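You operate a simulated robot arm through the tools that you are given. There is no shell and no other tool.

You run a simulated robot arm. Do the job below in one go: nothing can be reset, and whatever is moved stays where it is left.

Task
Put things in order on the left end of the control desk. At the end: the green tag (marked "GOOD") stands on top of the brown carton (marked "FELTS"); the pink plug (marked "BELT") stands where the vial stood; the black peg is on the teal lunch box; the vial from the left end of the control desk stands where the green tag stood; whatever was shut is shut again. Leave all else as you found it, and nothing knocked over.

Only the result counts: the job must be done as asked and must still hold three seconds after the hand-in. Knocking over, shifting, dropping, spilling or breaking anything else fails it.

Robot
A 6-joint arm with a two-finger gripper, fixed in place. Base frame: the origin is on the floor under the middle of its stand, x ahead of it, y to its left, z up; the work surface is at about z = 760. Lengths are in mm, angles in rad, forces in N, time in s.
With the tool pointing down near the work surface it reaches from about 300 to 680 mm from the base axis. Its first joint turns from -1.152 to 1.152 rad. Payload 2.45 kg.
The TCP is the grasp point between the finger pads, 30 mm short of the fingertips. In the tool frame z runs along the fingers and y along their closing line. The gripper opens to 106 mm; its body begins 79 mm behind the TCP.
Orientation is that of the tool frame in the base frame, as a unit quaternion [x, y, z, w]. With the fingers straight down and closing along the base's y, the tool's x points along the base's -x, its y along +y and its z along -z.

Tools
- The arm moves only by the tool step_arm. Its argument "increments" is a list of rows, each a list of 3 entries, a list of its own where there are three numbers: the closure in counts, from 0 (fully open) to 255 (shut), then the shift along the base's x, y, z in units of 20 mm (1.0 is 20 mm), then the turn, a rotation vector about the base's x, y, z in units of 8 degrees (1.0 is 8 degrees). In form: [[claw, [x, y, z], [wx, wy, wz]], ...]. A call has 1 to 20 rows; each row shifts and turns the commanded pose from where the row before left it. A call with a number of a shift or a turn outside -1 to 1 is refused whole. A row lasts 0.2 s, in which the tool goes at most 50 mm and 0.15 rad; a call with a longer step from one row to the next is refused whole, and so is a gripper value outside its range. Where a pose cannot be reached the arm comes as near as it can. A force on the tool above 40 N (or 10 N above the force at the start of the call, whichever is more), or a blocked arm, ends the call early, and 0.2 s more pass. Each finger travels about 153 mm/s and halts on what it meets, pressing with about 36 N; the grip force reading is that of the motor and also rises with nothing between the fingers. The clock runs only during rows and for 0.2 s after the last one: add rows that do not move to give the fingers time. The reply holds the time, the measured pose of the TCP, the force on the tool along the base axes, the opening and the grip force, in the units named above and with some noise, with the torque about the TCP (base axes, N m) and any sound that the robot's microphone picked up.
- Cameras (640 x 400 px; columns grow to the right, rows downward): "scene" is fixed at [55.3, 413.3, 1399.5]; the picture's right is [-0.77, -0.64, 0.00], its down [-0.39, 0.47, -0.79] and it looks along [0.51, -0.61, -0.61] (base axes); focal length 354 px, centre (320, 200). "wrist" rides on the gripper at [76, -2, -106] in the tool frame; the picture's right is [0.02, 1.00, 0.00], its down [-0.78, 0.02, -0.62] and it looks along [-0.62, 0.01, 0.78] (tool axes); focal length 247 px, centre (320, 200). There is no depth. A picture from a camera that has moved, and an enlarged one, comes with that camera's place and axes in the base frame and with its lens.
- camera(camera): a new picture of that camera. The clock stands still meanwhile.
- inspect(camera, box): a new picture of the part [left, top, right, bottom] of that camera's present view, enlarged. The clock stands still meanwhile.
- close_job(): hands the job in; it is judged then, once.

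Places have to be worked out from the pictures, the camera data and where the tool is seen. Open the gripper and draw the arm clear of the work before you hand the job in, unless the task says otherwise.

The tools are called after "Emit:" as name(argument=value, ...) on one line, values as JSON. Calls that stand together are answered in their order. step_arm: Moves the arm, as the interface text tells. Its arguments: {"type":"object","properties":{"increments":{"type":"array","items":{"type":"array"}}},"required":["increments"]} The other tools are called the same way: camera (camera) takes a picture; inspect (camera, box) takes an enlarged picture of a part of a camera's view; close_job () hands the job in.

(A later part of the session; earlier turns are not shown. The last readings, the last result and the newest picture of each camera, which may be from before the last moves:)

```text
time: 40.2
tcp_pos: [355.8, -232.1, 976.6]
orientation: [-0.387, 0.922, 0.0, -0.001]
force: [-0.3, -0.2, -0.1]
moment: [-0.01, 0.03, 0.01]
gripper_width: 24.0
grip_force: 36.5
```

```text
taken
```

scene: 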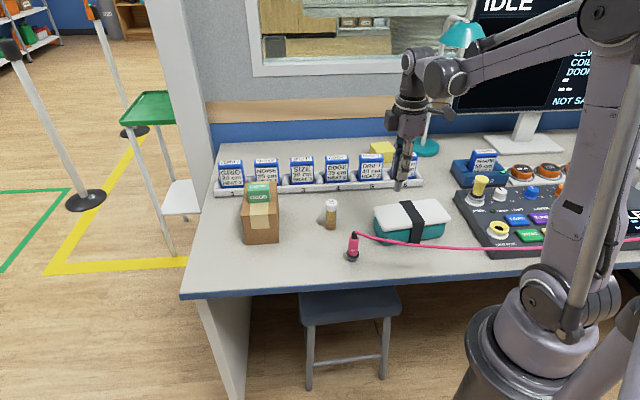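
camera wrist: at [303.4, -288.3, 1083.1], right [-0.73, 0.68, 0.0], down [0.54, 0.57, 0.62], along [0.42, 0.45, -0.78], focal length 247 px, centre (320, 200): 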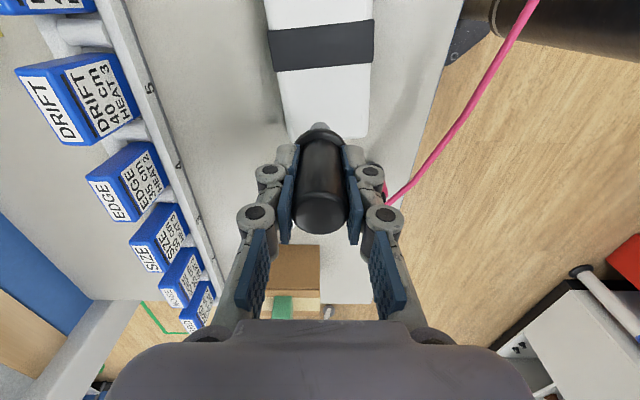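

The peg hangs over the lunch box's free end. I'll enlarge the lid and strap to fix the exact set-down point.

Emit:
inspect(camera="wrist", box=[230, 0, 420, 150])

Emit:
inspect(camera="scene", box=[340, 140, 470, 260])

Emit:
inspect(camera="wrist", box=[360, 0, 640, 220])

```text
2.67 times, centred on (325, 75) of wrist
camera zoom: at [303.4, -288.3, 1083.1], right [-0.73, 0.68, 0.0], down [0.54, 0.57, 0.62], along [0.42, 0.45, -0.78], focal length 659 px, centre (307, 533)
```

zoom: 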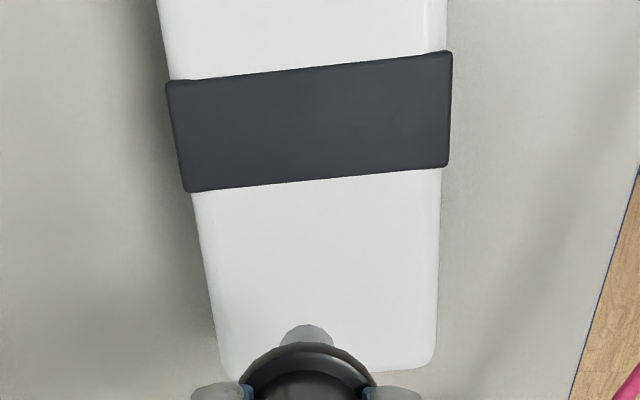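

```text
3.33 times, centred on (405, 200) of scene
camera zoom: at [55.3, 413.3, 1399.5], right [-0.77, -0.64, 0.0], down [-0.39, 0.47, -0.79], along [0.51, -0.61, -0.61], focal length 1180 px, centre (37, 200)
```

zoom: 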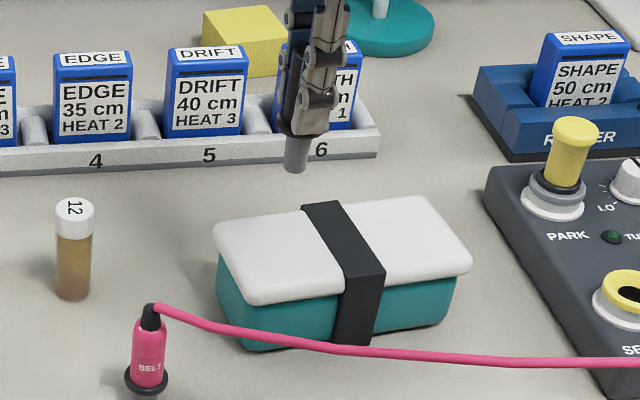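

```text
1.82 times, centred on (500, 110) of wrist
camera zoom: at [303.4, -288.3, 1083.1], right [-0.73, 0.68, 0.0], down [0.54, 0.57, 0.62], along [0.42, 0.45, -0.78], focal length 449 px, centre (-7, 364)
```

zoom: 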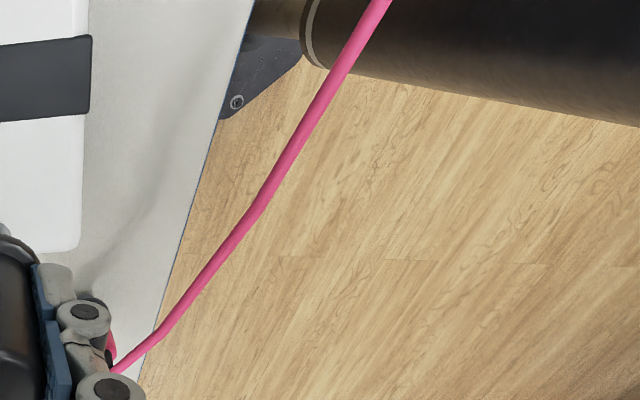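

By triangulation the lid top is somewhere around z=820–835, and the free left half is centred at about (355,-225). I'll shift there, lower part of the way, and check.

Emit:
step_arm(increments=[[255, [-0.04, 0.35, -0.5], [0, 0, 0]], [255, [0, 0, -0.9], [0, 0, 0]], [255, [0, 0, -0.8], [0, 0, 0]], [255, [0, 0, -0.5], [0, 0, 0]], [255, [0, 0, -0.2], [0, 0, 0]], [255, [0, 0, 0], [0, 0, 0]]])

Emit:
inspect(camera="scene", box=[340, 160, 470, 260])

Emit:
inspect(camera="wrist", box=[210, 0, 450, 180])

```text
time: 41.6
tcp_pos: [355.1, -225.0, 920.0]
orientation: [-0.387, 0.922, -0.001, 0.0]
force: [-0.3, 0.3, -0.5]
moment: [0.01, 0.02, 0.01]
gripper_width: 23.8
grip_force: 35.7
```

```text
4.00 times, centred on (405, 210) of scene
camera zoom: at [55.3, 413.3, 1399.5], right [-0.77, -0.64, 0.0], down [-0.39, 0.47, -0.79], along [0.51, -0.61, -0.61], focal length 1416 px, centre (-20, 160)
```

zoom: 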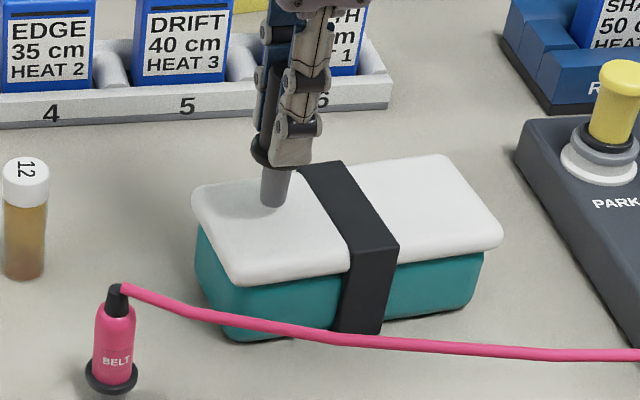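

```text
2.22 times, centred on (330, 90) of wrist
camera zoom: at [303.0, -282.3, 1026.2], right [-0.73, 0.68, 0.0], down [0.54, 0.57, 0.62], along [0.42, 0.45, -0.78], focal length 549 px, centre (298, 444)
```

zoom: 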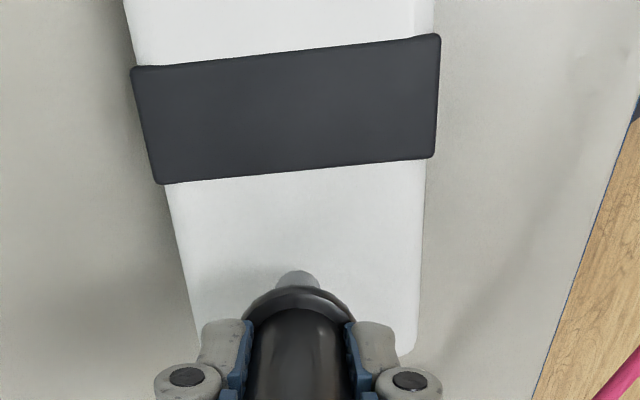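

The pin sits nearly over the middle of the lid's free part. I'll nudge 4 mm in -y and feel downward in 1 mm steps.

Emit:
step_arm(increments=[[255, [0, -0.2, -0.3], [0, 0, 0]], [255, [0, 0, -0.2], [0, 0, 0]], [255, [0, 0, -0.1], [0, 0, 0]], [255, [0, 0, -0.05], [0, 0, 0]], [255, [0, 0, 0], [0, 0, 0]]])

Emit:
inspect(camera="scene", box=[350, 170, 450, 250])

```text
time: 42.6
tcp_pos: [354.2, -228.9, 908.1]
orientation: [-0.387, 0.922, 0.001, 0.0]
force: [-0.7, 2.4, 12.5]
moment: [0.07, 0.03, -0.01]
gripper_width: 23.8
grip_force: 36.2
stopped in row 5: the force on the tool passed its limit at 43 N (the readings are from after the stop); the commanded pose is now the measured one
```

```text
5.00 times, centred on (400, 210) of scene
camera zoom: at [55.1, 413.5, 1399.5], right [-0.77, -0.64, 0.0], down [-0.39, 0.47, -0.79], along [0.51, -0.61, -0.61], focal length 1770 px, centre (-80, 150)
```

zoom: 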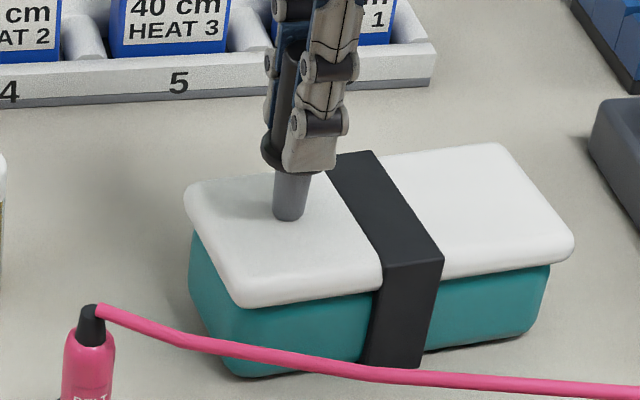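

The peg touched the lid at TCP z≈908, with a brief 43 N and now 12 N residual. It stands upright on the lid and the box looks unmoved. I'll relax the load slightly, then open slowly.

Emit:
step_arm(increments=[[255, [0, 0, 0.03], [0, 0, 0]], [255, [0, 0, 0.02], [0, 0, 0]], [255, [0, 0, 0], [0, 0, 0]]])

```text
time: 43.4
tcp_pos: [355.3, -228.8, 908.1]
orientation: [-0.388, 0.922, 0.001, 0.0]
force: [-0.1, -0.1, -2.0]
moment: [0.01, -0.01, -0.02]
gripper_width: 23.8
grip_force: 36.6
```

The load has gone fully off, so the pin may be a hair above the lid. I'll lower 0.5 mm to regain light contact.

Emit:
step_arm(increments=[[255, [0, 0, -0.03], [0, 0, 0]], [255, [0, 0, 0], [0, 0, 0]]])

Emit:
inspect(camera="scene", box=[370, 180, 430, 225])

```text
time: 44.0
tcp_pos: [355.7, -229.9, 908.0]
orientation: [-0.387, 0.922, 0.001, 0.0]
force: [0.3, 2.4, 8.8]
moment: [0.19, -0.01, 0.05]
gripper_width: 23.9
grip_force: 36.0
```

```text
8.89 times, centred on (400, 202) of scene
camera zoom: at [55.2, 413.5, 1399.5], right [-0.77, -0.64, 0.0], down [-0.39, 0.47, -0.79], along [0.51, -0.61, -0.61], focal length 3148 px, centre (-391, 178)
```

zoom: 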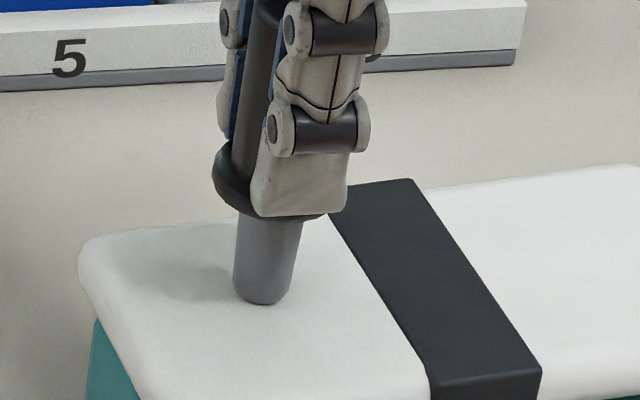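

The pin is in contact at 9 N, clear of the strap and the lid edges. I'll open slowly and rise.

Emit:
step_arm(increments=[[240, [0, 0, 0], [0, 0, 0]], [225, [0, 0, 0], [0, 0, 0]], [205, [0, 0, 0], [0, 0, 0]], [185, [0, 0, 0], [0, 0, 0]], [160, [0, 0, 0], [0, 0, 0]], [130, [0, 0, 0], [0, 0, 0]], [100, [0, 0, 0], [0, 0, 0]], [100, [0, 0, 0], [0, 0, 0]]])

Emit:
inspect(camera="scene", box=[350, 160, 450, 250])

Emit:
camera(camera="wrist")

```text
time: 45.8
tcp_pos: [355.3, -230.5, 908.3]
orientation: [-0.388, 0.922, 0.001, 0.0]
force: [-0.4, 0.0, 0.4]
moment: [-0.04, -0.04, -0.03]
gripper_width: 64.7
grip_force: 0.0
```

```text
4.44 times, centred on (400, 205) of scene
camera zoom: at [55.3, 413.3, 1399.5], right [-0.77, -0.64, 0.0], down [-0.39, 0.47, -0.79], along [0.51, -0.61, -0.61], focal length 1574 px, centre (-36, 178)
```

zoom: 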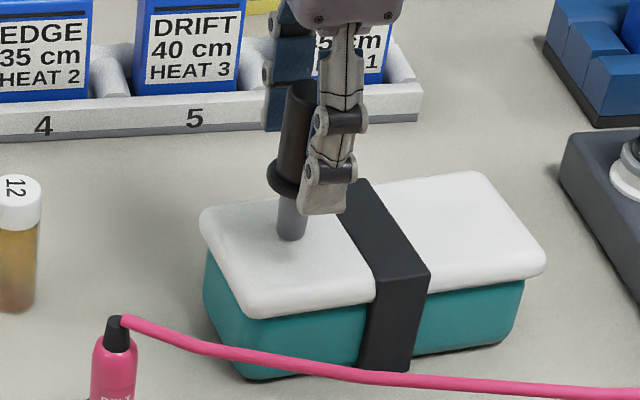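

```text
taken
camera wrist: at [303.6, -287.2, 1014.8], right [-0.73, 0.68, 0.0], down [0.54, 0.57, 0.62], along [0.42, 0.45, -0.78], focal length 247 px, centre (320, 200)
```

wrist: 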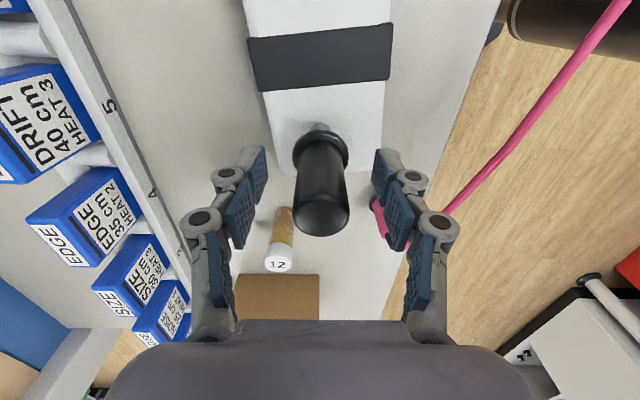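

The peg stands free on the lid. I'll rise straight up and check everything.

Emit:
step_arm(increments=[[100, [0, 0, 0.4], [0, 0, 0]], [100, [0, 0, 0.8], [0, 0, 0]], [100, [0, 0, 1], [0, 0, 0]], [100, [0, 0, 1], [0, 0, 0]], [100, [0, 0, 1], [0, 0, 0]], [100, [0, 0, 0.8], [0, 0, 0]], [100, [0, 0, 0], [0, 0, 0]]])

Emit:
camera(camera="scene")

Emit:
inspect(camera="scene", box=[340, 160, 460, 270])

Emit:
camera(camera="wrist")

```text
time: 47.4
tcp_pos: [354.7, -230.6, 1008.6]
orientation: [-0.388, 0.922, 0.001, 0.0]
force: [0.8, -0.4, 0.2]
moment: [-0.01, 0.0, 0.01]
gripper_width: 64.6
grip_force: 0.1
```

```text
taken
```

scene: 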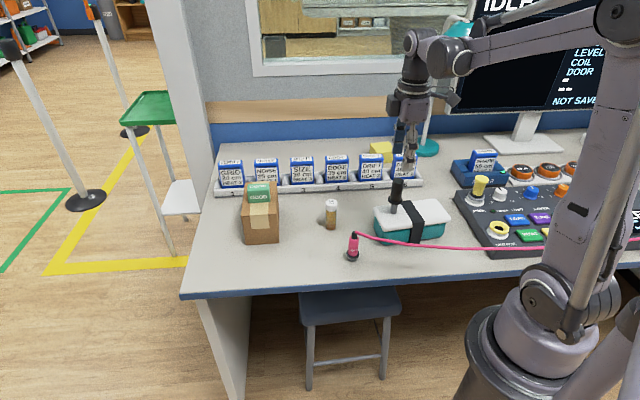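

```text
3.64 times, centred on (400, 215) of scene
camera zoom: at [55.3, 413.3, 1399.5], right [-0.77, -0.64, 0.0], down [-0.39, 0.47, -0.79], along [0.51, -0.61, -0.61], focal length 1288 px, centre (29, 146)
```

zoom: 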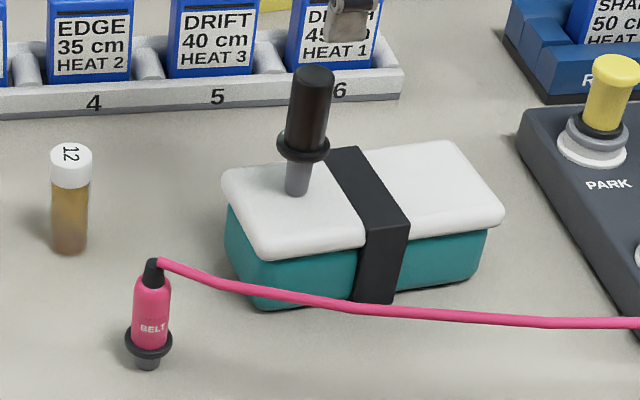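

```text
taken
camera wrist: at [303.5, -287.1, 1116.0], right [-0.73, 0.68, 0.0], down [0.54, 0.57, 0.62], along [0.42, 0.45, -0.78], focal length 247 px, centre (320, 200)
```

wrist: 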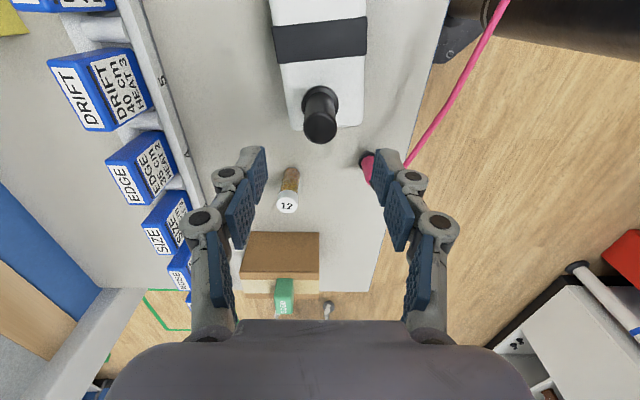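

The peg stands upright on the lunch box clear of the strap, and the box hasn't moved. Next is the plug near (376,-95). Its cord leaves toward -x, so I'll turn the gripper to close roughly across the cord, at about 105°, and hover for a look.

Emit:
step_arm(increments=[[100, [0.1, 0.7, 0], [0, 0, -0.3]], [100, [0.13, 0.9, 0], [0, 0, -0.5]], [100, [0.13, 0.9, 0], [0, 0, -0.5]], [100, [0.13, 0.9, 0], [0, 0, -0.5]], [100, [0.13, 0.9, 0], [0, 0, -0.5]], [100, [0.13, 0.9, -0.3], [0, 0, -0.5]], [100, [0.13, 0.9, -0.8], [0, 0, -0.5]], [100, [0.13, 0.65, -0.8], [0, 0, -0.5]], [100, [0, 0, 0], [0, 0, 0]]])

Emit:
camera(camera="wrist")

Emit:
inspect(camera="wrist", box=[240, 30, 400, 150])

Emit:
inspect(camera="scene", box=[310, 180, 410, 270])

```text
time: 49.4
tcp_pos: [374.8, -96.2, 970.4]
orientation: [-0.132, 0.991, 0.001, 0.0]
force: [0.2, 0.1, -1.0]
moment: [-0.01, -0.03, 0.01]
gripper_width: 64.2
grip_force: 0.1
```

```text
taken
camera wrist: at [301.5, -118.1, 1077.3], right [-0.28, 0.96, 0.0], down [0.75, 0.22, 0.62], along [0.6, 0.18, -0.78], focal length 247 px, centre (320, 200)
```

wrist: 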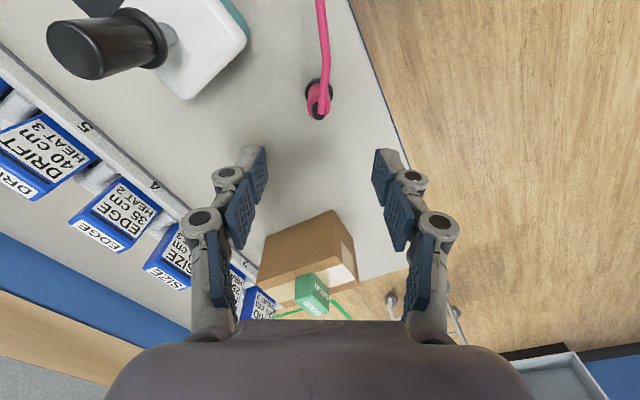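

```text
3.33 times, centred on (320, 90) of wrist
camera zoom: at [301.5, -118.1, 1077.3], right [-0.28, 0.96, 0.0], down [0.75, 0.22, 0.62], along [0.6, 0.18, -0.78], focal length 823 px, centre (320, 567)
```

zoom: 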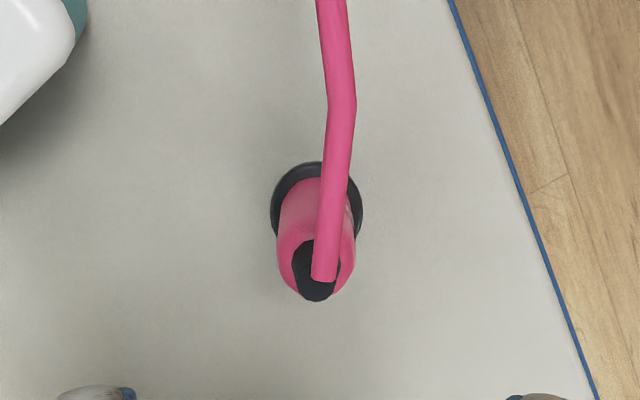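

```text
4.44 times, centred on (360, 225) of scene
camera zoom: at [55.3, 413.3, 1399.5], right [-0.77, -0.64, 0.0], down [-0.39, 0.47, -0.79], along [0.51, -0.61, -0.61], focal length 1574 px, centre (142, 89)
```

zoom: 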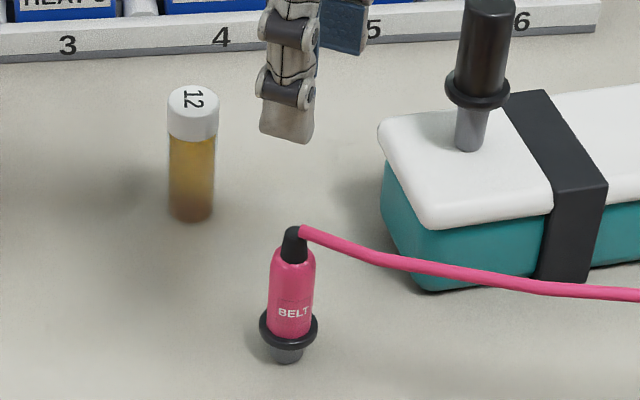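

The cord runs neatly between the fingers, and the plug is at about (376.7,-98.5). The flange top is near z=781 and the body reaches z≈833. I'll lower part of the way and check.

Emit:
step_arm(increments=[[100, [0.1, -0.12, -0.5], [0, 0, 0]], [100, [0, 0, -1], [0, 0, 0]], [100, [0, 0, -1], [0, 0, 0]], [100, [0, 0, -1], [0, 0, 0]], [100, [0, 0, -1], [0, 0, 0]], [100, [0, 0, -1], [0, 0, 0]], [100, [0, 0, -0.7], [0, 0, 0]], [100, [0, 0, 0], [0, 0, 0]]])

Emit:
camera(camera="wrist")

Emit:
inspect(camera="scene", box=[310, 180, 410, 270])

```text
time: 51.2
tcp_pos: [377.0, -100.0, 846.6]
orientation: [-0.132, 0.991, 0.001, 0.0]
force: [-0.5, 0.6, 0.4]
moment: [0.0, -0.02, -0.01]
gripper_width: 64.5
grip_force: 0.0
```

```text
taken
camera wrist: at [304.7, -121.2, 953.6], right [-0.28, 0.96, 0.0], down [0.75, 0.22, 0.62], along [0.6, 0.18, -0.78], focal length 247 px, centre (320, 200)
```

wrist: 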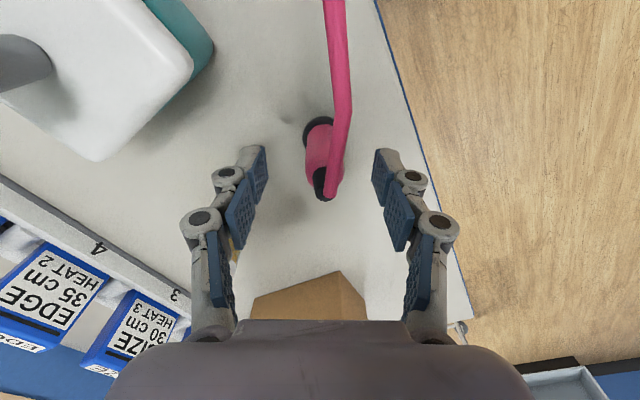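

```text
4.44 times, centred on (360, 225) of scene
camera zoom: at [55.3, 413.3, 1399.5], right [-0.77, -0.64, 0.0], down [-0.39, 0.47, -0.79], along [0.51, -0.61, -0.61], focal length 1574 px, centre (142, 89)
```

zoom: 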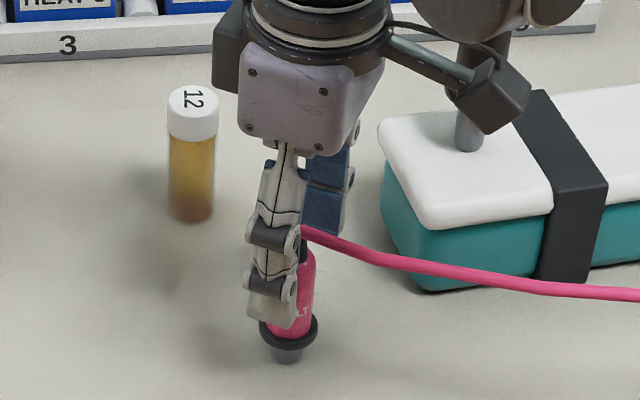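

The plug is centred and the cord is free between the fingers. I'll lower to z≈817 and close gently.

Emit:
step_arm(increments=[[100, [0, 0.03, -0.8], [0, 0, 0]], [100, [0, 0, -0.5], [0, 0, 0]], [100, [0, 0, -0.18], [0, 0, 0]], [100, [0, 0, 0], [0, 0, 0]], [140, [0, 0, 0], [0, 0, 0]], [170, [0, 0, 0], [0, 0, 0]], [200, [0, 0, 0], [0, 0, 0]], [225, [0, 0, 0], [0, 0, 0]], [255, [0, 0, 0], [0, 0, 0]], [255, [0, 0, 0], [0, 0, 0]], [255, [0, 0, 0], [0, 0, 0]]])

Emit:
camera(camera="wrist")

Emit:
inspect(camera="scene", box=[310, 180, 410, 270])

```text
time: 53.6
tcp_pos: [376.2, -97.8, 817.8]
orientation: [-0.133, 0.991, 0.0, -0.001]
force: [-0.3, -0.3, 0.7]
moment: [0.01, -0.01, 0.03]
gripper_width: 21.3
grip_force: 35.9
```

```text
taken
camera wrist: at [304.0, -120.4, 923.8], right [-0.28, 0.96, 0.0], down [0.75, 0.22, 0.62], along [0.6, 0.18, -0.78], focal length 247 px, centre (320, 200)
```

wrist: 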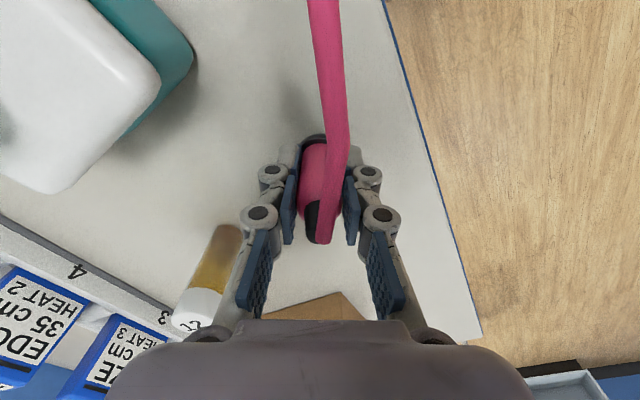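

```text
4.44 times, centred on (360, 225) of scene
camera zoom: at [55.3, 413.3, 1399.5], right [-0.77, -0.64, 0.0], down [-0.39, 0.47, -0.79], along [0.51, -0.61, -0.61], focal length 1574 px, centre (142, 89)
```

zoom: 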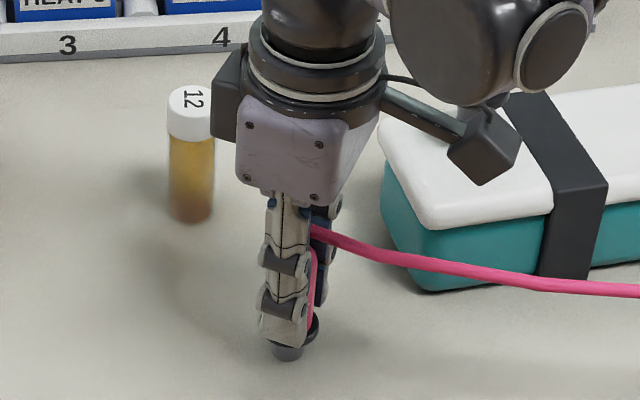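

The plug is gripped at 21.3 mm with no side load. I'll lift gently, watching the force for any cord pull.

Emit:
step_arm(increments=[[255, [0, 0, 0.3], [0, 0, 0]], [255, [0, 0, 0.7], [0, 0, 0]], [255, [0, 0, 1], [0, 0, 0]], [255, [0, 0, 1], [0, 0, 0]], [255, [0, 0, 1], [0, 0, 0]], [255, [0, 0, 0.8], [0, 0, 0]], [255, [0, 0, 0], [0, 0, 0]]])

Emit:
camera(camera="scene")

Emit:
camera(camera="wrist")

```text
time: 55.2
tcp_pos: [375.9, -97.7, 911.6]
orientation: [-0.133, 0.991, 0.0, 0.0]
force: [0.7, -0.2, -0.3]
moment: [0.0, 0.01, 0.01]
gripper_width: 21.6
grip_force: 36.2
```

```text
taken
```

scene: 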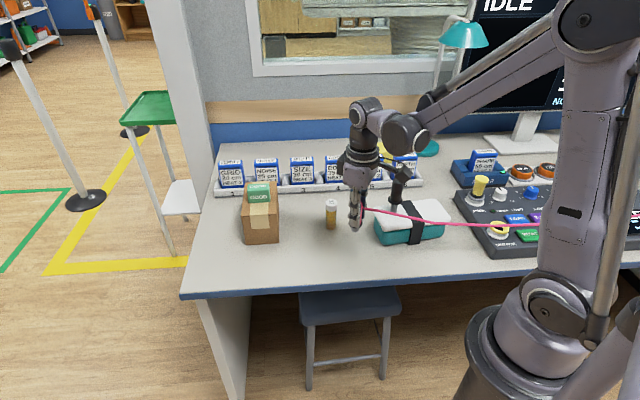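

```text
taken
camera wrist: at [304.0, -120.7, 1018.6], right [-0.28, 0.96, 0.0], down [0.75, 0.22, 0.62], along [0.6, 0.18, -0.78], focal length 247 px, centre (320, 200)
```

wrist: 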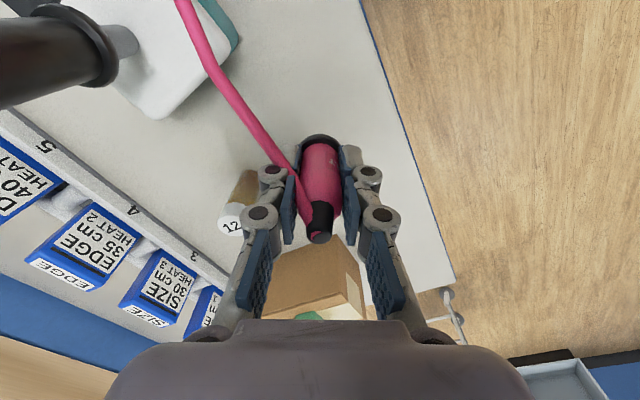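

The lift is clean, but the cord has swung toward the lunch box side. I need to see how close it is to the peg before going on.

Emit:
inspect(camera="scene", box=[330, 150, 470, 260])

Emit:
inspect(camera="wrist", box=[0, 0, 340, 210])

Emit:
inspect(camera="scene", box=[600, 120, 640, 400])

```text
3.64 times, centred on (400, 205) of scene
camera zoom: at [55.3, 413.3, 1399.5], right [-0.77, -0.64, 0.0], down [-0.39, 0.47, -0.79], along [0.51, -0.61, -0.61], focal length 1288 px, centre (29, 182)
```

zoom: 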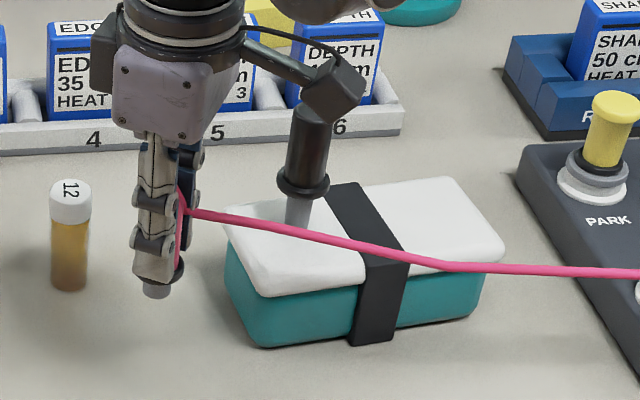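

```text
1.88 times, centred on (170, 105) of wrist
camera zoom: at [304.0, -120.7, 1018.6], right [-0.28, 0.96, 0.0], down [0.75, 0.22, 0.62], along [0.6, 0.18, -0.78], focal length 465 px, centre (602, 379)
```

zoom: 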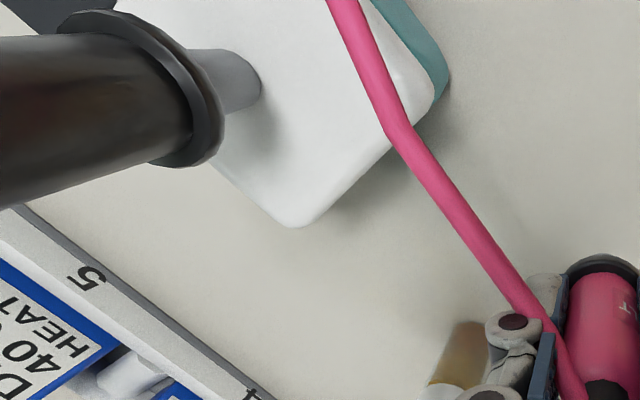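

```text
1.43 times, centred on (620, 260) of scene
camera zoom: at [55.3, 413.3, 1399.5], right [-0.77, -0.64, 0.0], down [-0.39, 0.47, -0.79], along [0.51, -0.61, -0.61], focal length 506 px, centre (-109, 114)
```

zoom: 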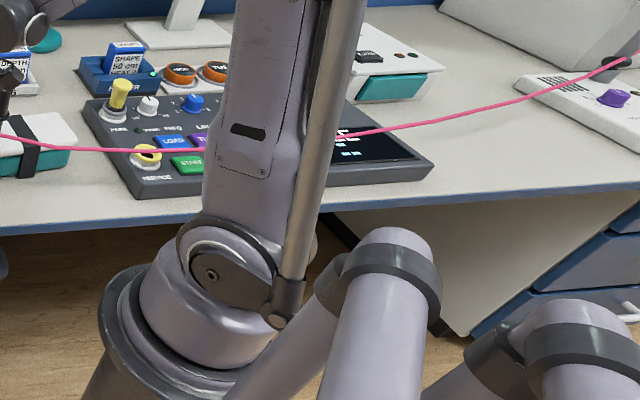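

The cord hangs clear of the peg, nearer the camera than it, but I need its anchor to judge how much length is left. I'll look further right.

Emit:
inspect(camera="scene", box=[638, 0, 640, 400])

Emit:
inspect(camera="scene", box=[636, 40, 640, 280])

```text
1.00 times, centred on (639, 200) of scene (not enlarged: the box is as wide or as high as the picture)
camera zoom: at [55.3, 413.3, 1399.5], right [-0.77, -0.64, 0.0], down [-0.39, 0.47, -0.79], along [0.51, -0.61, -0.61], focal length 354 px, centre (1, 200)
```

zoom: 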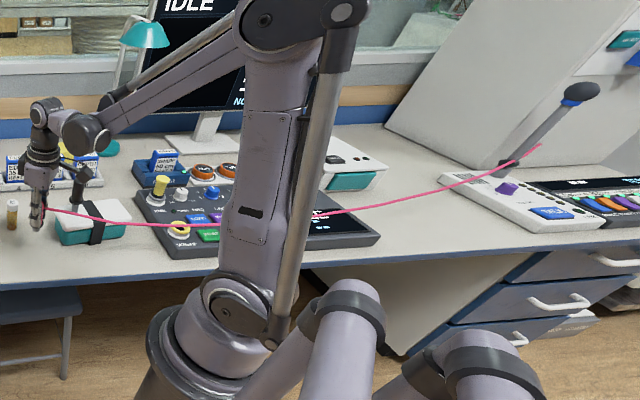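

```text
1.67 times, centred on (638, 160) of scene
camera zoom: at [55.3, 413.3, 1399.5], right [-0.77, -0.64, 0.0], down [-0.39, 0.47, -0.79], along [0.51, -0.61, -0.61], focal length 590 px, centre (-210, 267)
```

zoom: 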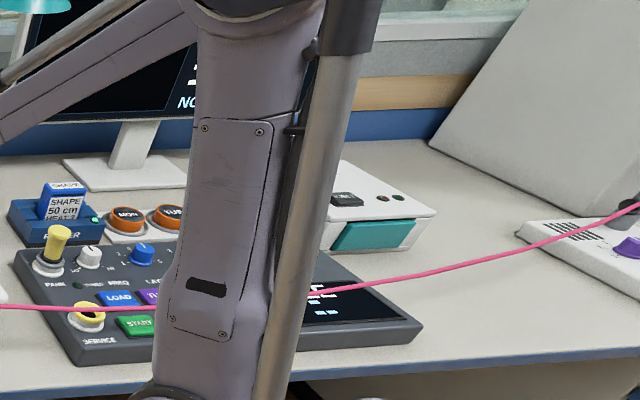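

The whole cord seems to have shifted after the lift, so it may still be swinging. I'll hold still for two seconds and see whether it settles.

Emit:
step_arm(increments=[[255, [0, 0, 0], [0, 0, 0]], [255, [0, 0, 0], [0, 0, 0]], [255, [0, 0, 0], [0, 0, 0]], [255, [0, 0, 0], [0, 0, 0]], [255, [0, 0, 0], [0, 0, 0]], [255, [0, 0, 0], [0, 0, 0]], [255, [0, 0, 0], [0, 0, 0]], [255, [0, 0, 0], [0, 0, 0]], [255, [0, 0, 0], [0, 0, 0]], [255, [0, 0, 0], [0, 0, 0]]])

Emit:
inspect(camera="scene", box=[638, 0, 640, 400])

Emit:
camera(camera="wrist")

Emit:
inspect(camera="scene", box=[330, 150, 470, 260])

```text
time: 57.4
tcp_pos: [376.7, -97.7, 911.7]
orientation: [-0.132, 0.991, 0.001, 0.0]
force: [0.3, -0.1, -0.7]
moment: [-0.02, -0.01, 0.0]
gripper_width: 21.2
grip_force: 35.6
```

```text
1.00 times, centred on (639, 200) of scene (not enlarged: the box is as wide or as high as the picture)
camera zoom: at [55.3, 413.3, 1399.5], right [-0.77, -0.64, 0.0], down [-0.39, 0.47, -0.79], along [0.51, -0.61, -0.61], focal length 354 px, centre (1, 200)
```

zoom: 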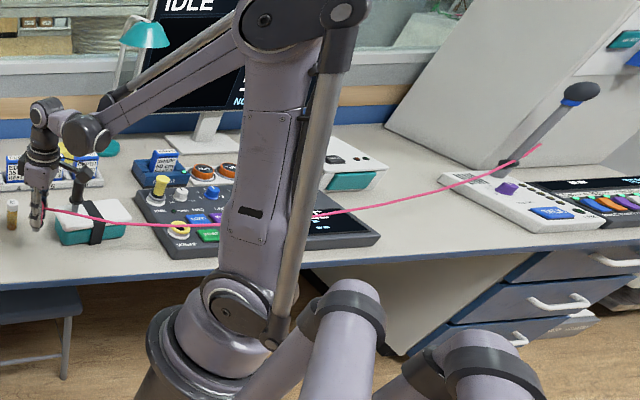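

```text
taken
camera wrist: at [304.1, -120.7, 1018.3], right [-0.28, 0.96, 0.0], down [0.75, 0.22, 0.62], along [0.6, 0.18, -0.78], focal length 247 px, centre (320, 200)
```

wrist: 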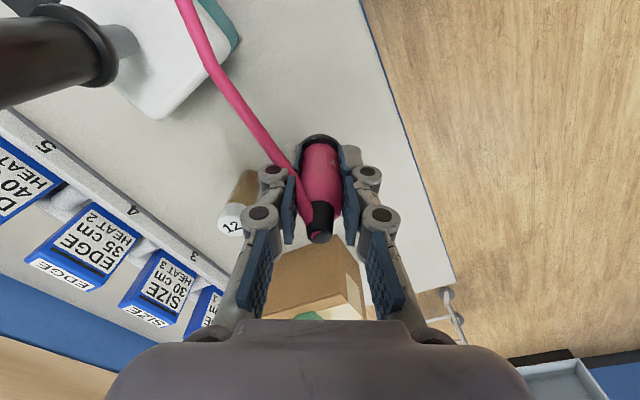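

```text
3.64 times, centred on (400, 205) of scene
camera zoom: at [55.3, 413.3, 1399.5], right [-0.77, -0.64, 0.0], down [-0.39, 0.47, -0.79], along [0.51, -0.61, -0.61], focal length 1288 px, centre (29, 182)
```

zoom: 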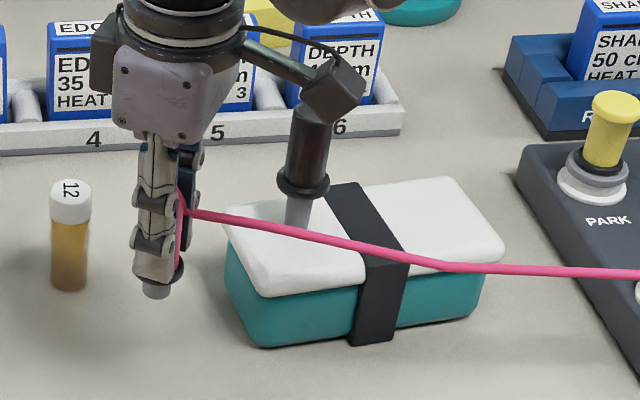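

The cord is static now, so this is its resting shape. I'll take the best available look at its far end to judge the length left.

Emit:
inspect(camera="scene", box=[639, 10, 640, 300])

Emit:
inspect(camera="scene", box=[480, 150, 640, 260])

```text
1.38 times, centred on (640, 155) of scene
camera zoom: at [55.3, 413.3, 1399.5], right [-0.77, -0.64, 0.0], down [-0.39, 0.47, -0.79], along [0.51, -0.61, -0.61], focal length 488 px, centre (-121, 262)
```

zoom: 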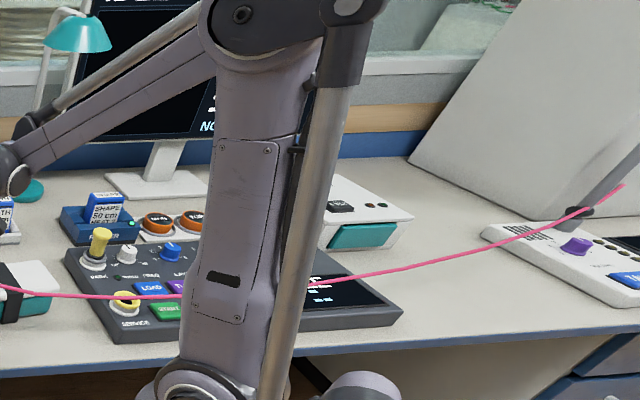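

```text
3.64 times, centred on (560, 205) of scene
camera zoom: at [55.3, 413.3, 1399.5], right [-0.77, -0.64, 0.0], down [-0.39, 0.47, -0.79], along [0.51, -0.61, -0.61], focal length 1288 px, centre (-553, 182)
```

zoom: 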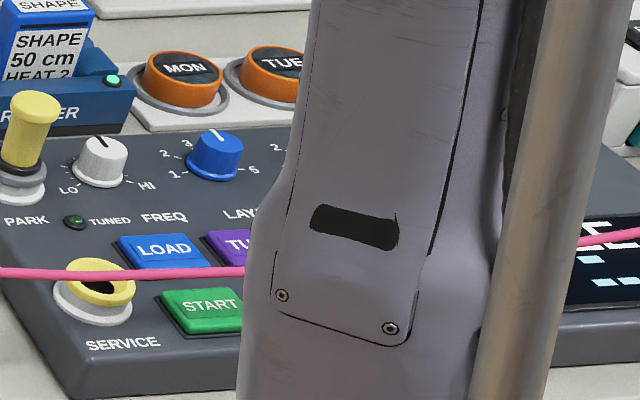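

The cord is slack, light (under 1 N) and anchored far off. Moving toward the vial's spot draws it away from the peg. I'll go in short stages at this height, checking force and cord each time.

Emit:
step_arm(increments=[[255, [0.4, 0.4, 0], [0, 0, 0.1]], [255, [0.8, 0.8, 0], [0, 0, 0.2]], [255, [0.8, 0.8, 0], [0, 0, 0.2]], [255, [0.8, 0.8, 0], [0, 0, 0.2]], [255, [0.4, 0.4, 0], [0, 0, 0.1]], [255, [0, 0, 0], [0, 0, 0]]])

Emit:
inspect(camera="scene", box=[638, 0, 640, 400])

Emit:
camera(camera="wrist")

Emit:
inspect(camera="scene", box=[310, 150, 470, 260])

```text
time: 58.8
tcp_pos: [441.4, -32.5, 912.4]
orientation: [-0.188, 0.982, 0.001, 0.001]
force: [0.9, -0.3, -0.1]
moment: [0.02, -0.02, 0.01]
gripper_width: 21.4
grip_force: 35.6
```

```text
1.00 times, centred on (639, 200) of scene (not enlarged: the box is as wide or as high as the picture)
camera zoom: at [55.3, 413.3, 1399.5], right [-0.77, -0.64, 0.0], down [-0.39, 0.47, -0.79], along [0.51, -0.61, -0.61], focal length 354 px, centre (1, 200)
```

zoom: 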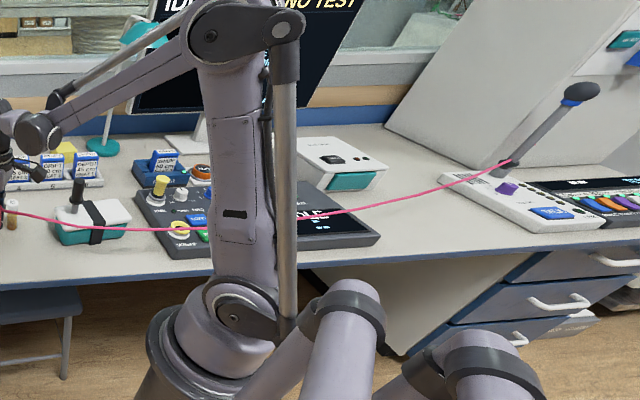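

```text
taken
camera wrist: at [371.6, -63.9, 1019.0], right [-0.39, 0.92, 0.0], down [0.72, 0.3, 0.62], along [0.57, 0.24, -0.78], focal length 247 px, centre (320, 200)
```

wrist: 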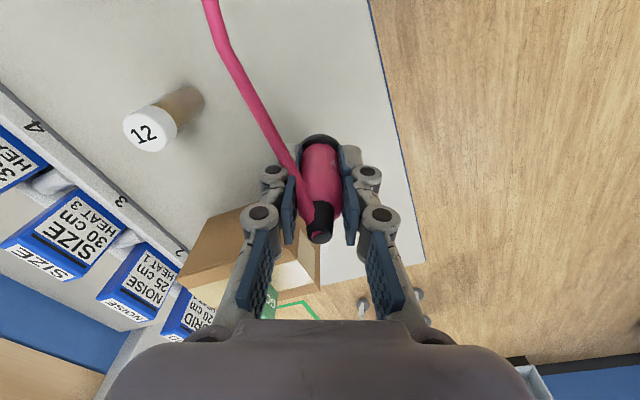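

```text
3.64 times, centred on (390, 205) of scene
camera zoom: at [55.3, 413.3, 1399.5], right [-0.77, -0.64, 0.0], down [-0.39, 0.47, -0.79], along [0.51, -0.61, -0.61], focal length 1288 px, centre (66, 182)
```

zoom: 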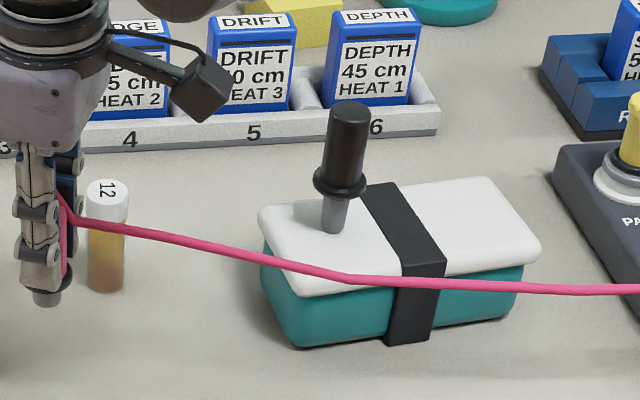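

There is no cord tension, the cord simply trails behind the plug, and the peg is untouched. I'll continue toward (604,131) in another stage.

Emit:
step_arm(increments=[[255, [0.4, 0.4, 0], [0, 0, 0.1]], [255, [0.8, 0.8, 0], [0, 0, 0.15]], [255, [0.8, 0.8, 0], [0, 0, 0.15]], [255, [0.8, 0.8, 0], [0, 0, 0.15]], [255, [0.8, 0.8, 0], [0, 0, 0.15]], [255, [0.4, 0.4, 0], [0, 0, 0.1]], [255, [0, 0, 0], [0, 0, 0]]])

Emit:
inspect(camera="scene", box=[638, 0, 640, 400])

Emit:
camera(camera="wrist")

Emit:
camera(camera="scene")

```text
time: 60.4
tcp_pos: [523.7, 46.4, 911.9]
orientation: [-0.242, 0.97, 0.002, -0.001]
force: [0.3, 0.4, -0.1]
moment: [0.0, 0.02, -0.01]
gripper_width: 21.3
grip_force: 36.0
```

```text
1.00 times, centred on (639, 200) of scene (not enlarged: the box is as wide or as high as the picture)
camera zoom: at [55.3, 413.3, 1399.5], right [-0.77, -0.64, 0.0], down [-0.39, 0.47, -0.79], along [0.51, -0.61, -0.61], focal length 354 px, centre (1, 200)
```

zoom: 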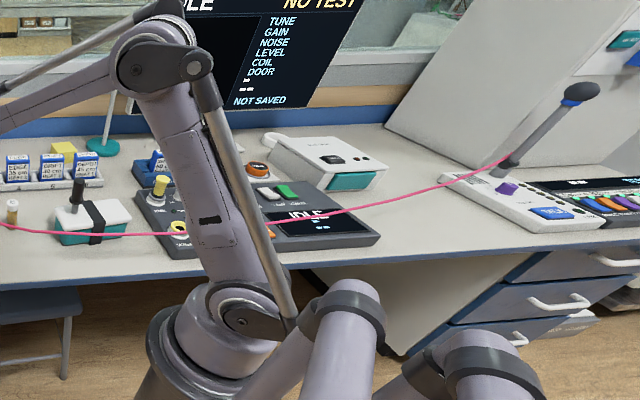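

```text
taken
camera wrist: at [456.6, 8.7, 1018.9], right [-0.49, 0.87, 0.0], down [0.68, 0.38, 0.62], along [0.54, 0.3, -0.78], focal length 247 px, centre (320, 200)
```

wrist: 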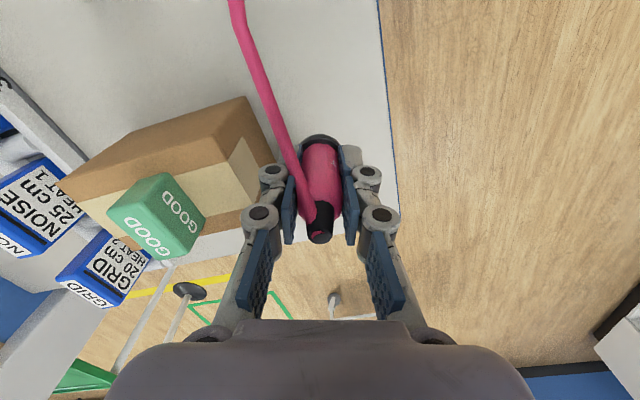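

```text
taken
```

scene: 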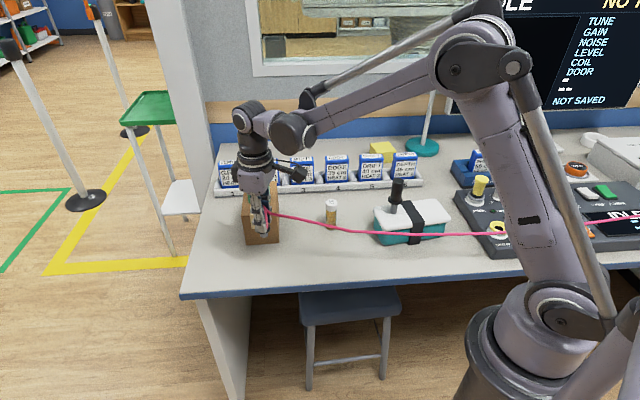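

There is still no tension, but the cord may be lying across the lunch box lid near the peg. I'll look closely before moving further.

Emit:
inspect(camera="scene", box=[360, 170, 460, 250])

Emit:
inspect(camera="scene", box=[240, 170, 400, 260])

Emit:
inspect(camera="scene", box=[440, 170, 600, 260])

```text
5.00 times, centred on (410, 210) of scene
camera zoom: at [55.3, 413.3, 1399.5], right [-0.77, -0.64, 0.0], down [-0.39, 0.47, -0.79], along [0.51, -0.61, -0.61], focal length 1770 px, centre (-130, 150)
```

zoom: 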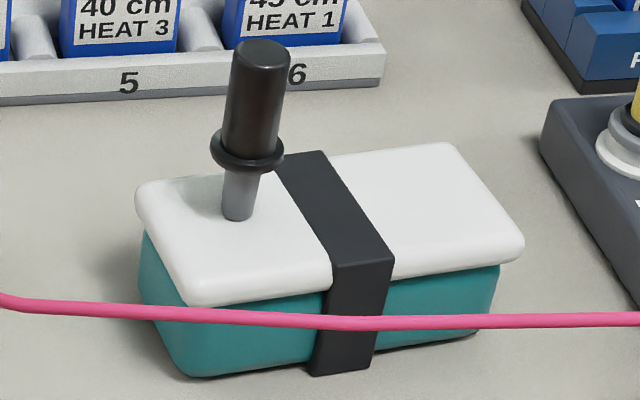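

```text
4.00 times, centred on (320, 215) of scene
camera zoom: at [55.3, 413.3, 1399.5], right [-0.77, -0.64, 0.0], down [-0.39, 0.47, -0.79], along [0.51, -0.61, -0.61], focal length 1416 px, centre (320, 140)
```

zoom: 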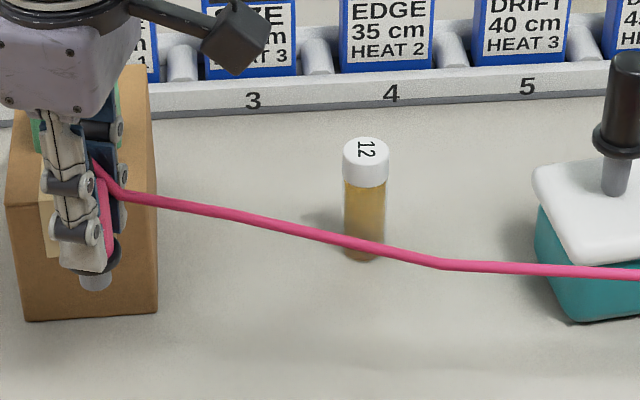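

```text
4.00 times, centred on (520, 215) of scene
camera zoom: at [55.3, 413.3, 1399.5], right [-0.77, -0.64, 0.0], down [-0.39, 0.47, -0.79], along [0.51, -0.61, -0.61], focal length 1416 px, centre (-480, 140)
```

zoom: 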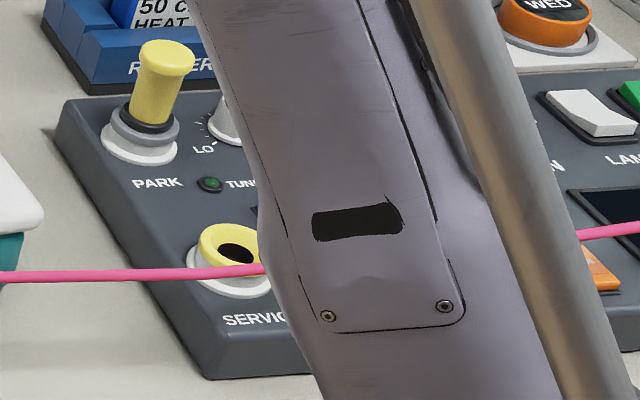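

The cord hangs in front of the lunch box, well clear of the peg, and it moves further away as I go. I'll carry on to the vial's old spot.

Emit:
step_arm(increments=[[255, [0.4, 0.43, 0], [0, 0, 0]], [255, [0.8, 0.85, 0], [0, 0, 0]], [255, [0.8, 0.85, 0], [0, 0, 0]], [255, [0.8, 0.85, 0], [0, 0, 0]], [255, [0.8, 0.85, 0], [0, 0, 0]], [255, [0.4, 0.4, 0], [0, 0, 0]], [255, [0, 0, 0], [0, 0, 0]]])

Emit:
camera(camera="scene")

Emit:
camera(camera="wrist")

Emit:
inspect(camera="scene", box=[638, 0, 640, 400])

```text
time: 62.0
tcp_pos: [601.4, 132.2, 911.2]
orientation: [-0.243, 0.97, 0.001, 0.0]
force: [0.7, 0.8, -0.5]
moment: [0.03, 0.03, 0.01]
gripper_width: 21.1
grip_force: 36.1
```

```text
taken
```

scene: 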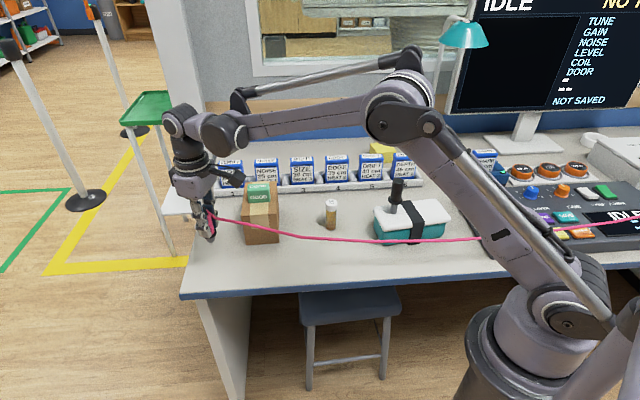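

```text
taken
camera wrist: at [535.6, 93.9, 1018.2], right [-0.49, 0.87, 0.0], down [0.68, 0.38, 0.62], along [0.54, 0.3, -0.78], focal length 247 px, centre (320, 200)
```

wrist: 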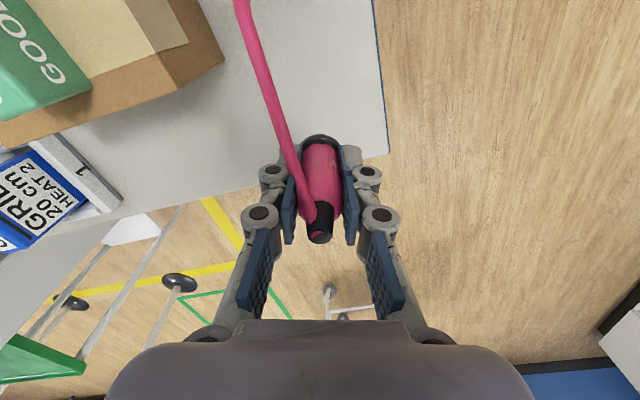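

```text
1.00 times, centred on (639, 200) of scene (not enlarged: the box is as wide or as high as the picture)
camera zoom: at [55.3, 413.3, 1399.5], right [-0.77, -0.64, 0.0], down [-0.39, 0.47, -0.79], along [0.51, -0.61, -0.61], focal length 354 px, centre (1, 200)
```

zoom: 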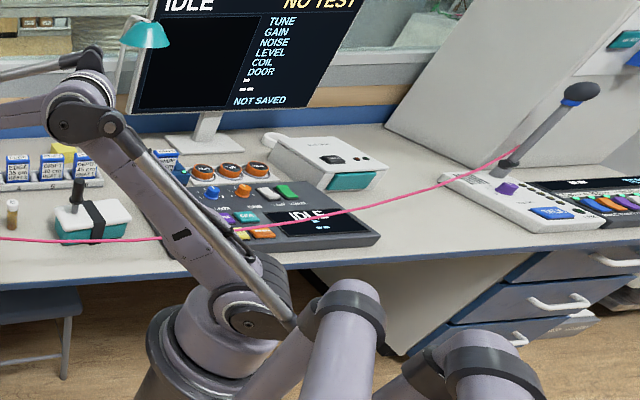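

There is still no cord tension. The plug is over (601,132), so I'll trim to (604,131) and lower to about 2 mm above the desk.

Emit:
step_arm(increments=[[255, [0.12, -0.06, -0.4], [0, 0, 0]], [255, [0, 0, -0.9], [0, 0, 0]], [255, [0, 0, -1], [0, 0, 0]], [255, [0, 0, -0.9], [0, 0, 0]], [255, [0, 0, -0.8], [0, 0, 0]], [255, [0, 0, -0.4], [0, 0, 0]], [255, [0, 0, -0.12], [0, 0, 0]], [255, [0, 0, 0], [0, 0, 0]]])

Emit:
camera(camera="scene")

Emit:
inspect(camera="scene", box=[160, 180, 320, 290])

Emit:
camera(camera="wrist")

```text
time: 63.8
tcp_pos: [604.1, 131.0, 822.6]
orientation: [-0.242, 0.97, 0.001, 0.0]
force: [0.3, -0.5, -0.1]
moment: [-0.01, 0.03, 0.01]
gripper_width: 21.0
grip_force: 36.2
```

```text
taken
```

scene: 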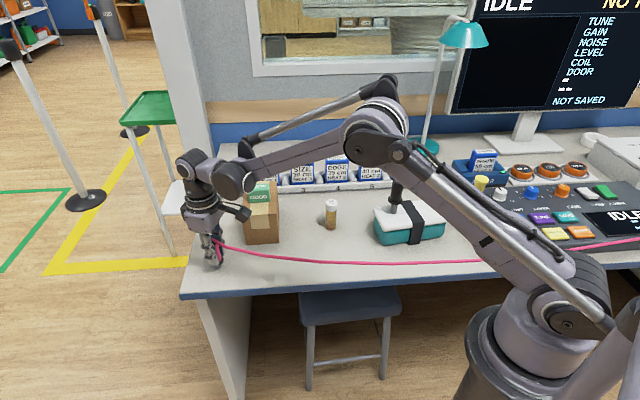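

```text
3.64 times, centred on (240, 235) of scene
camera zoom: at [55.3, 413.3, 1399.5], right [-0.77, -0.64, 0.0], down [-0.39, 0.47, -0.79], along [0.51, -0.61, -0.61], focal length 1288 px, centre (611, 73)
```

zoom: 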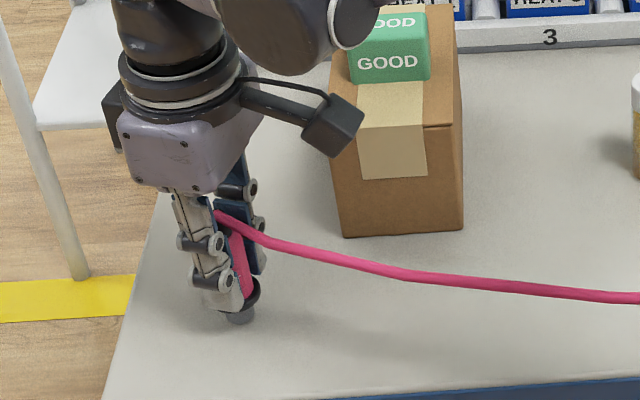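

```text
taken
camera wrist: at [537.7, 91.8, 929.0], right [-0.49, 0.87, 0.0], down [0.68, 0.38, 0.62], along [0.54, 0.3, -0.78], focal length 247 px, centre (320, 200)
```

wrist: 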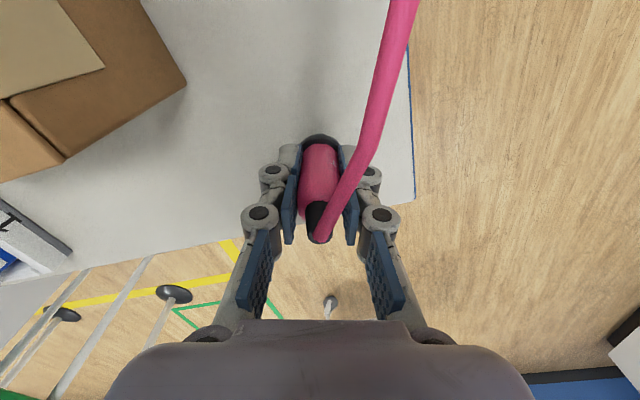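

The cord is back to leaving level between the fingers, clear of both. I'll lower the last few millimetres by feel.

Emit:
step_arm(increments=[[255, [0, 0, -0.1], [0, 0, 0]], [255, [0, 0, -0.05], [0, 0, 0]], [255, [0, 0, -0.05], [0, 0, 0]], [255, [0, 0, 0], [0, 0, 0]]])

```text
time: 64.8
tcp_pos: [603.4, 130.2, 817.6]
orientation: [-0.241, 0.97, 0.001, 0.0]
force: [-0.5, 0.4, 0.2]
moment: [-0.01, 0.01, 0.01]
gripper_width: 21.1
grip_force: 36.4
```

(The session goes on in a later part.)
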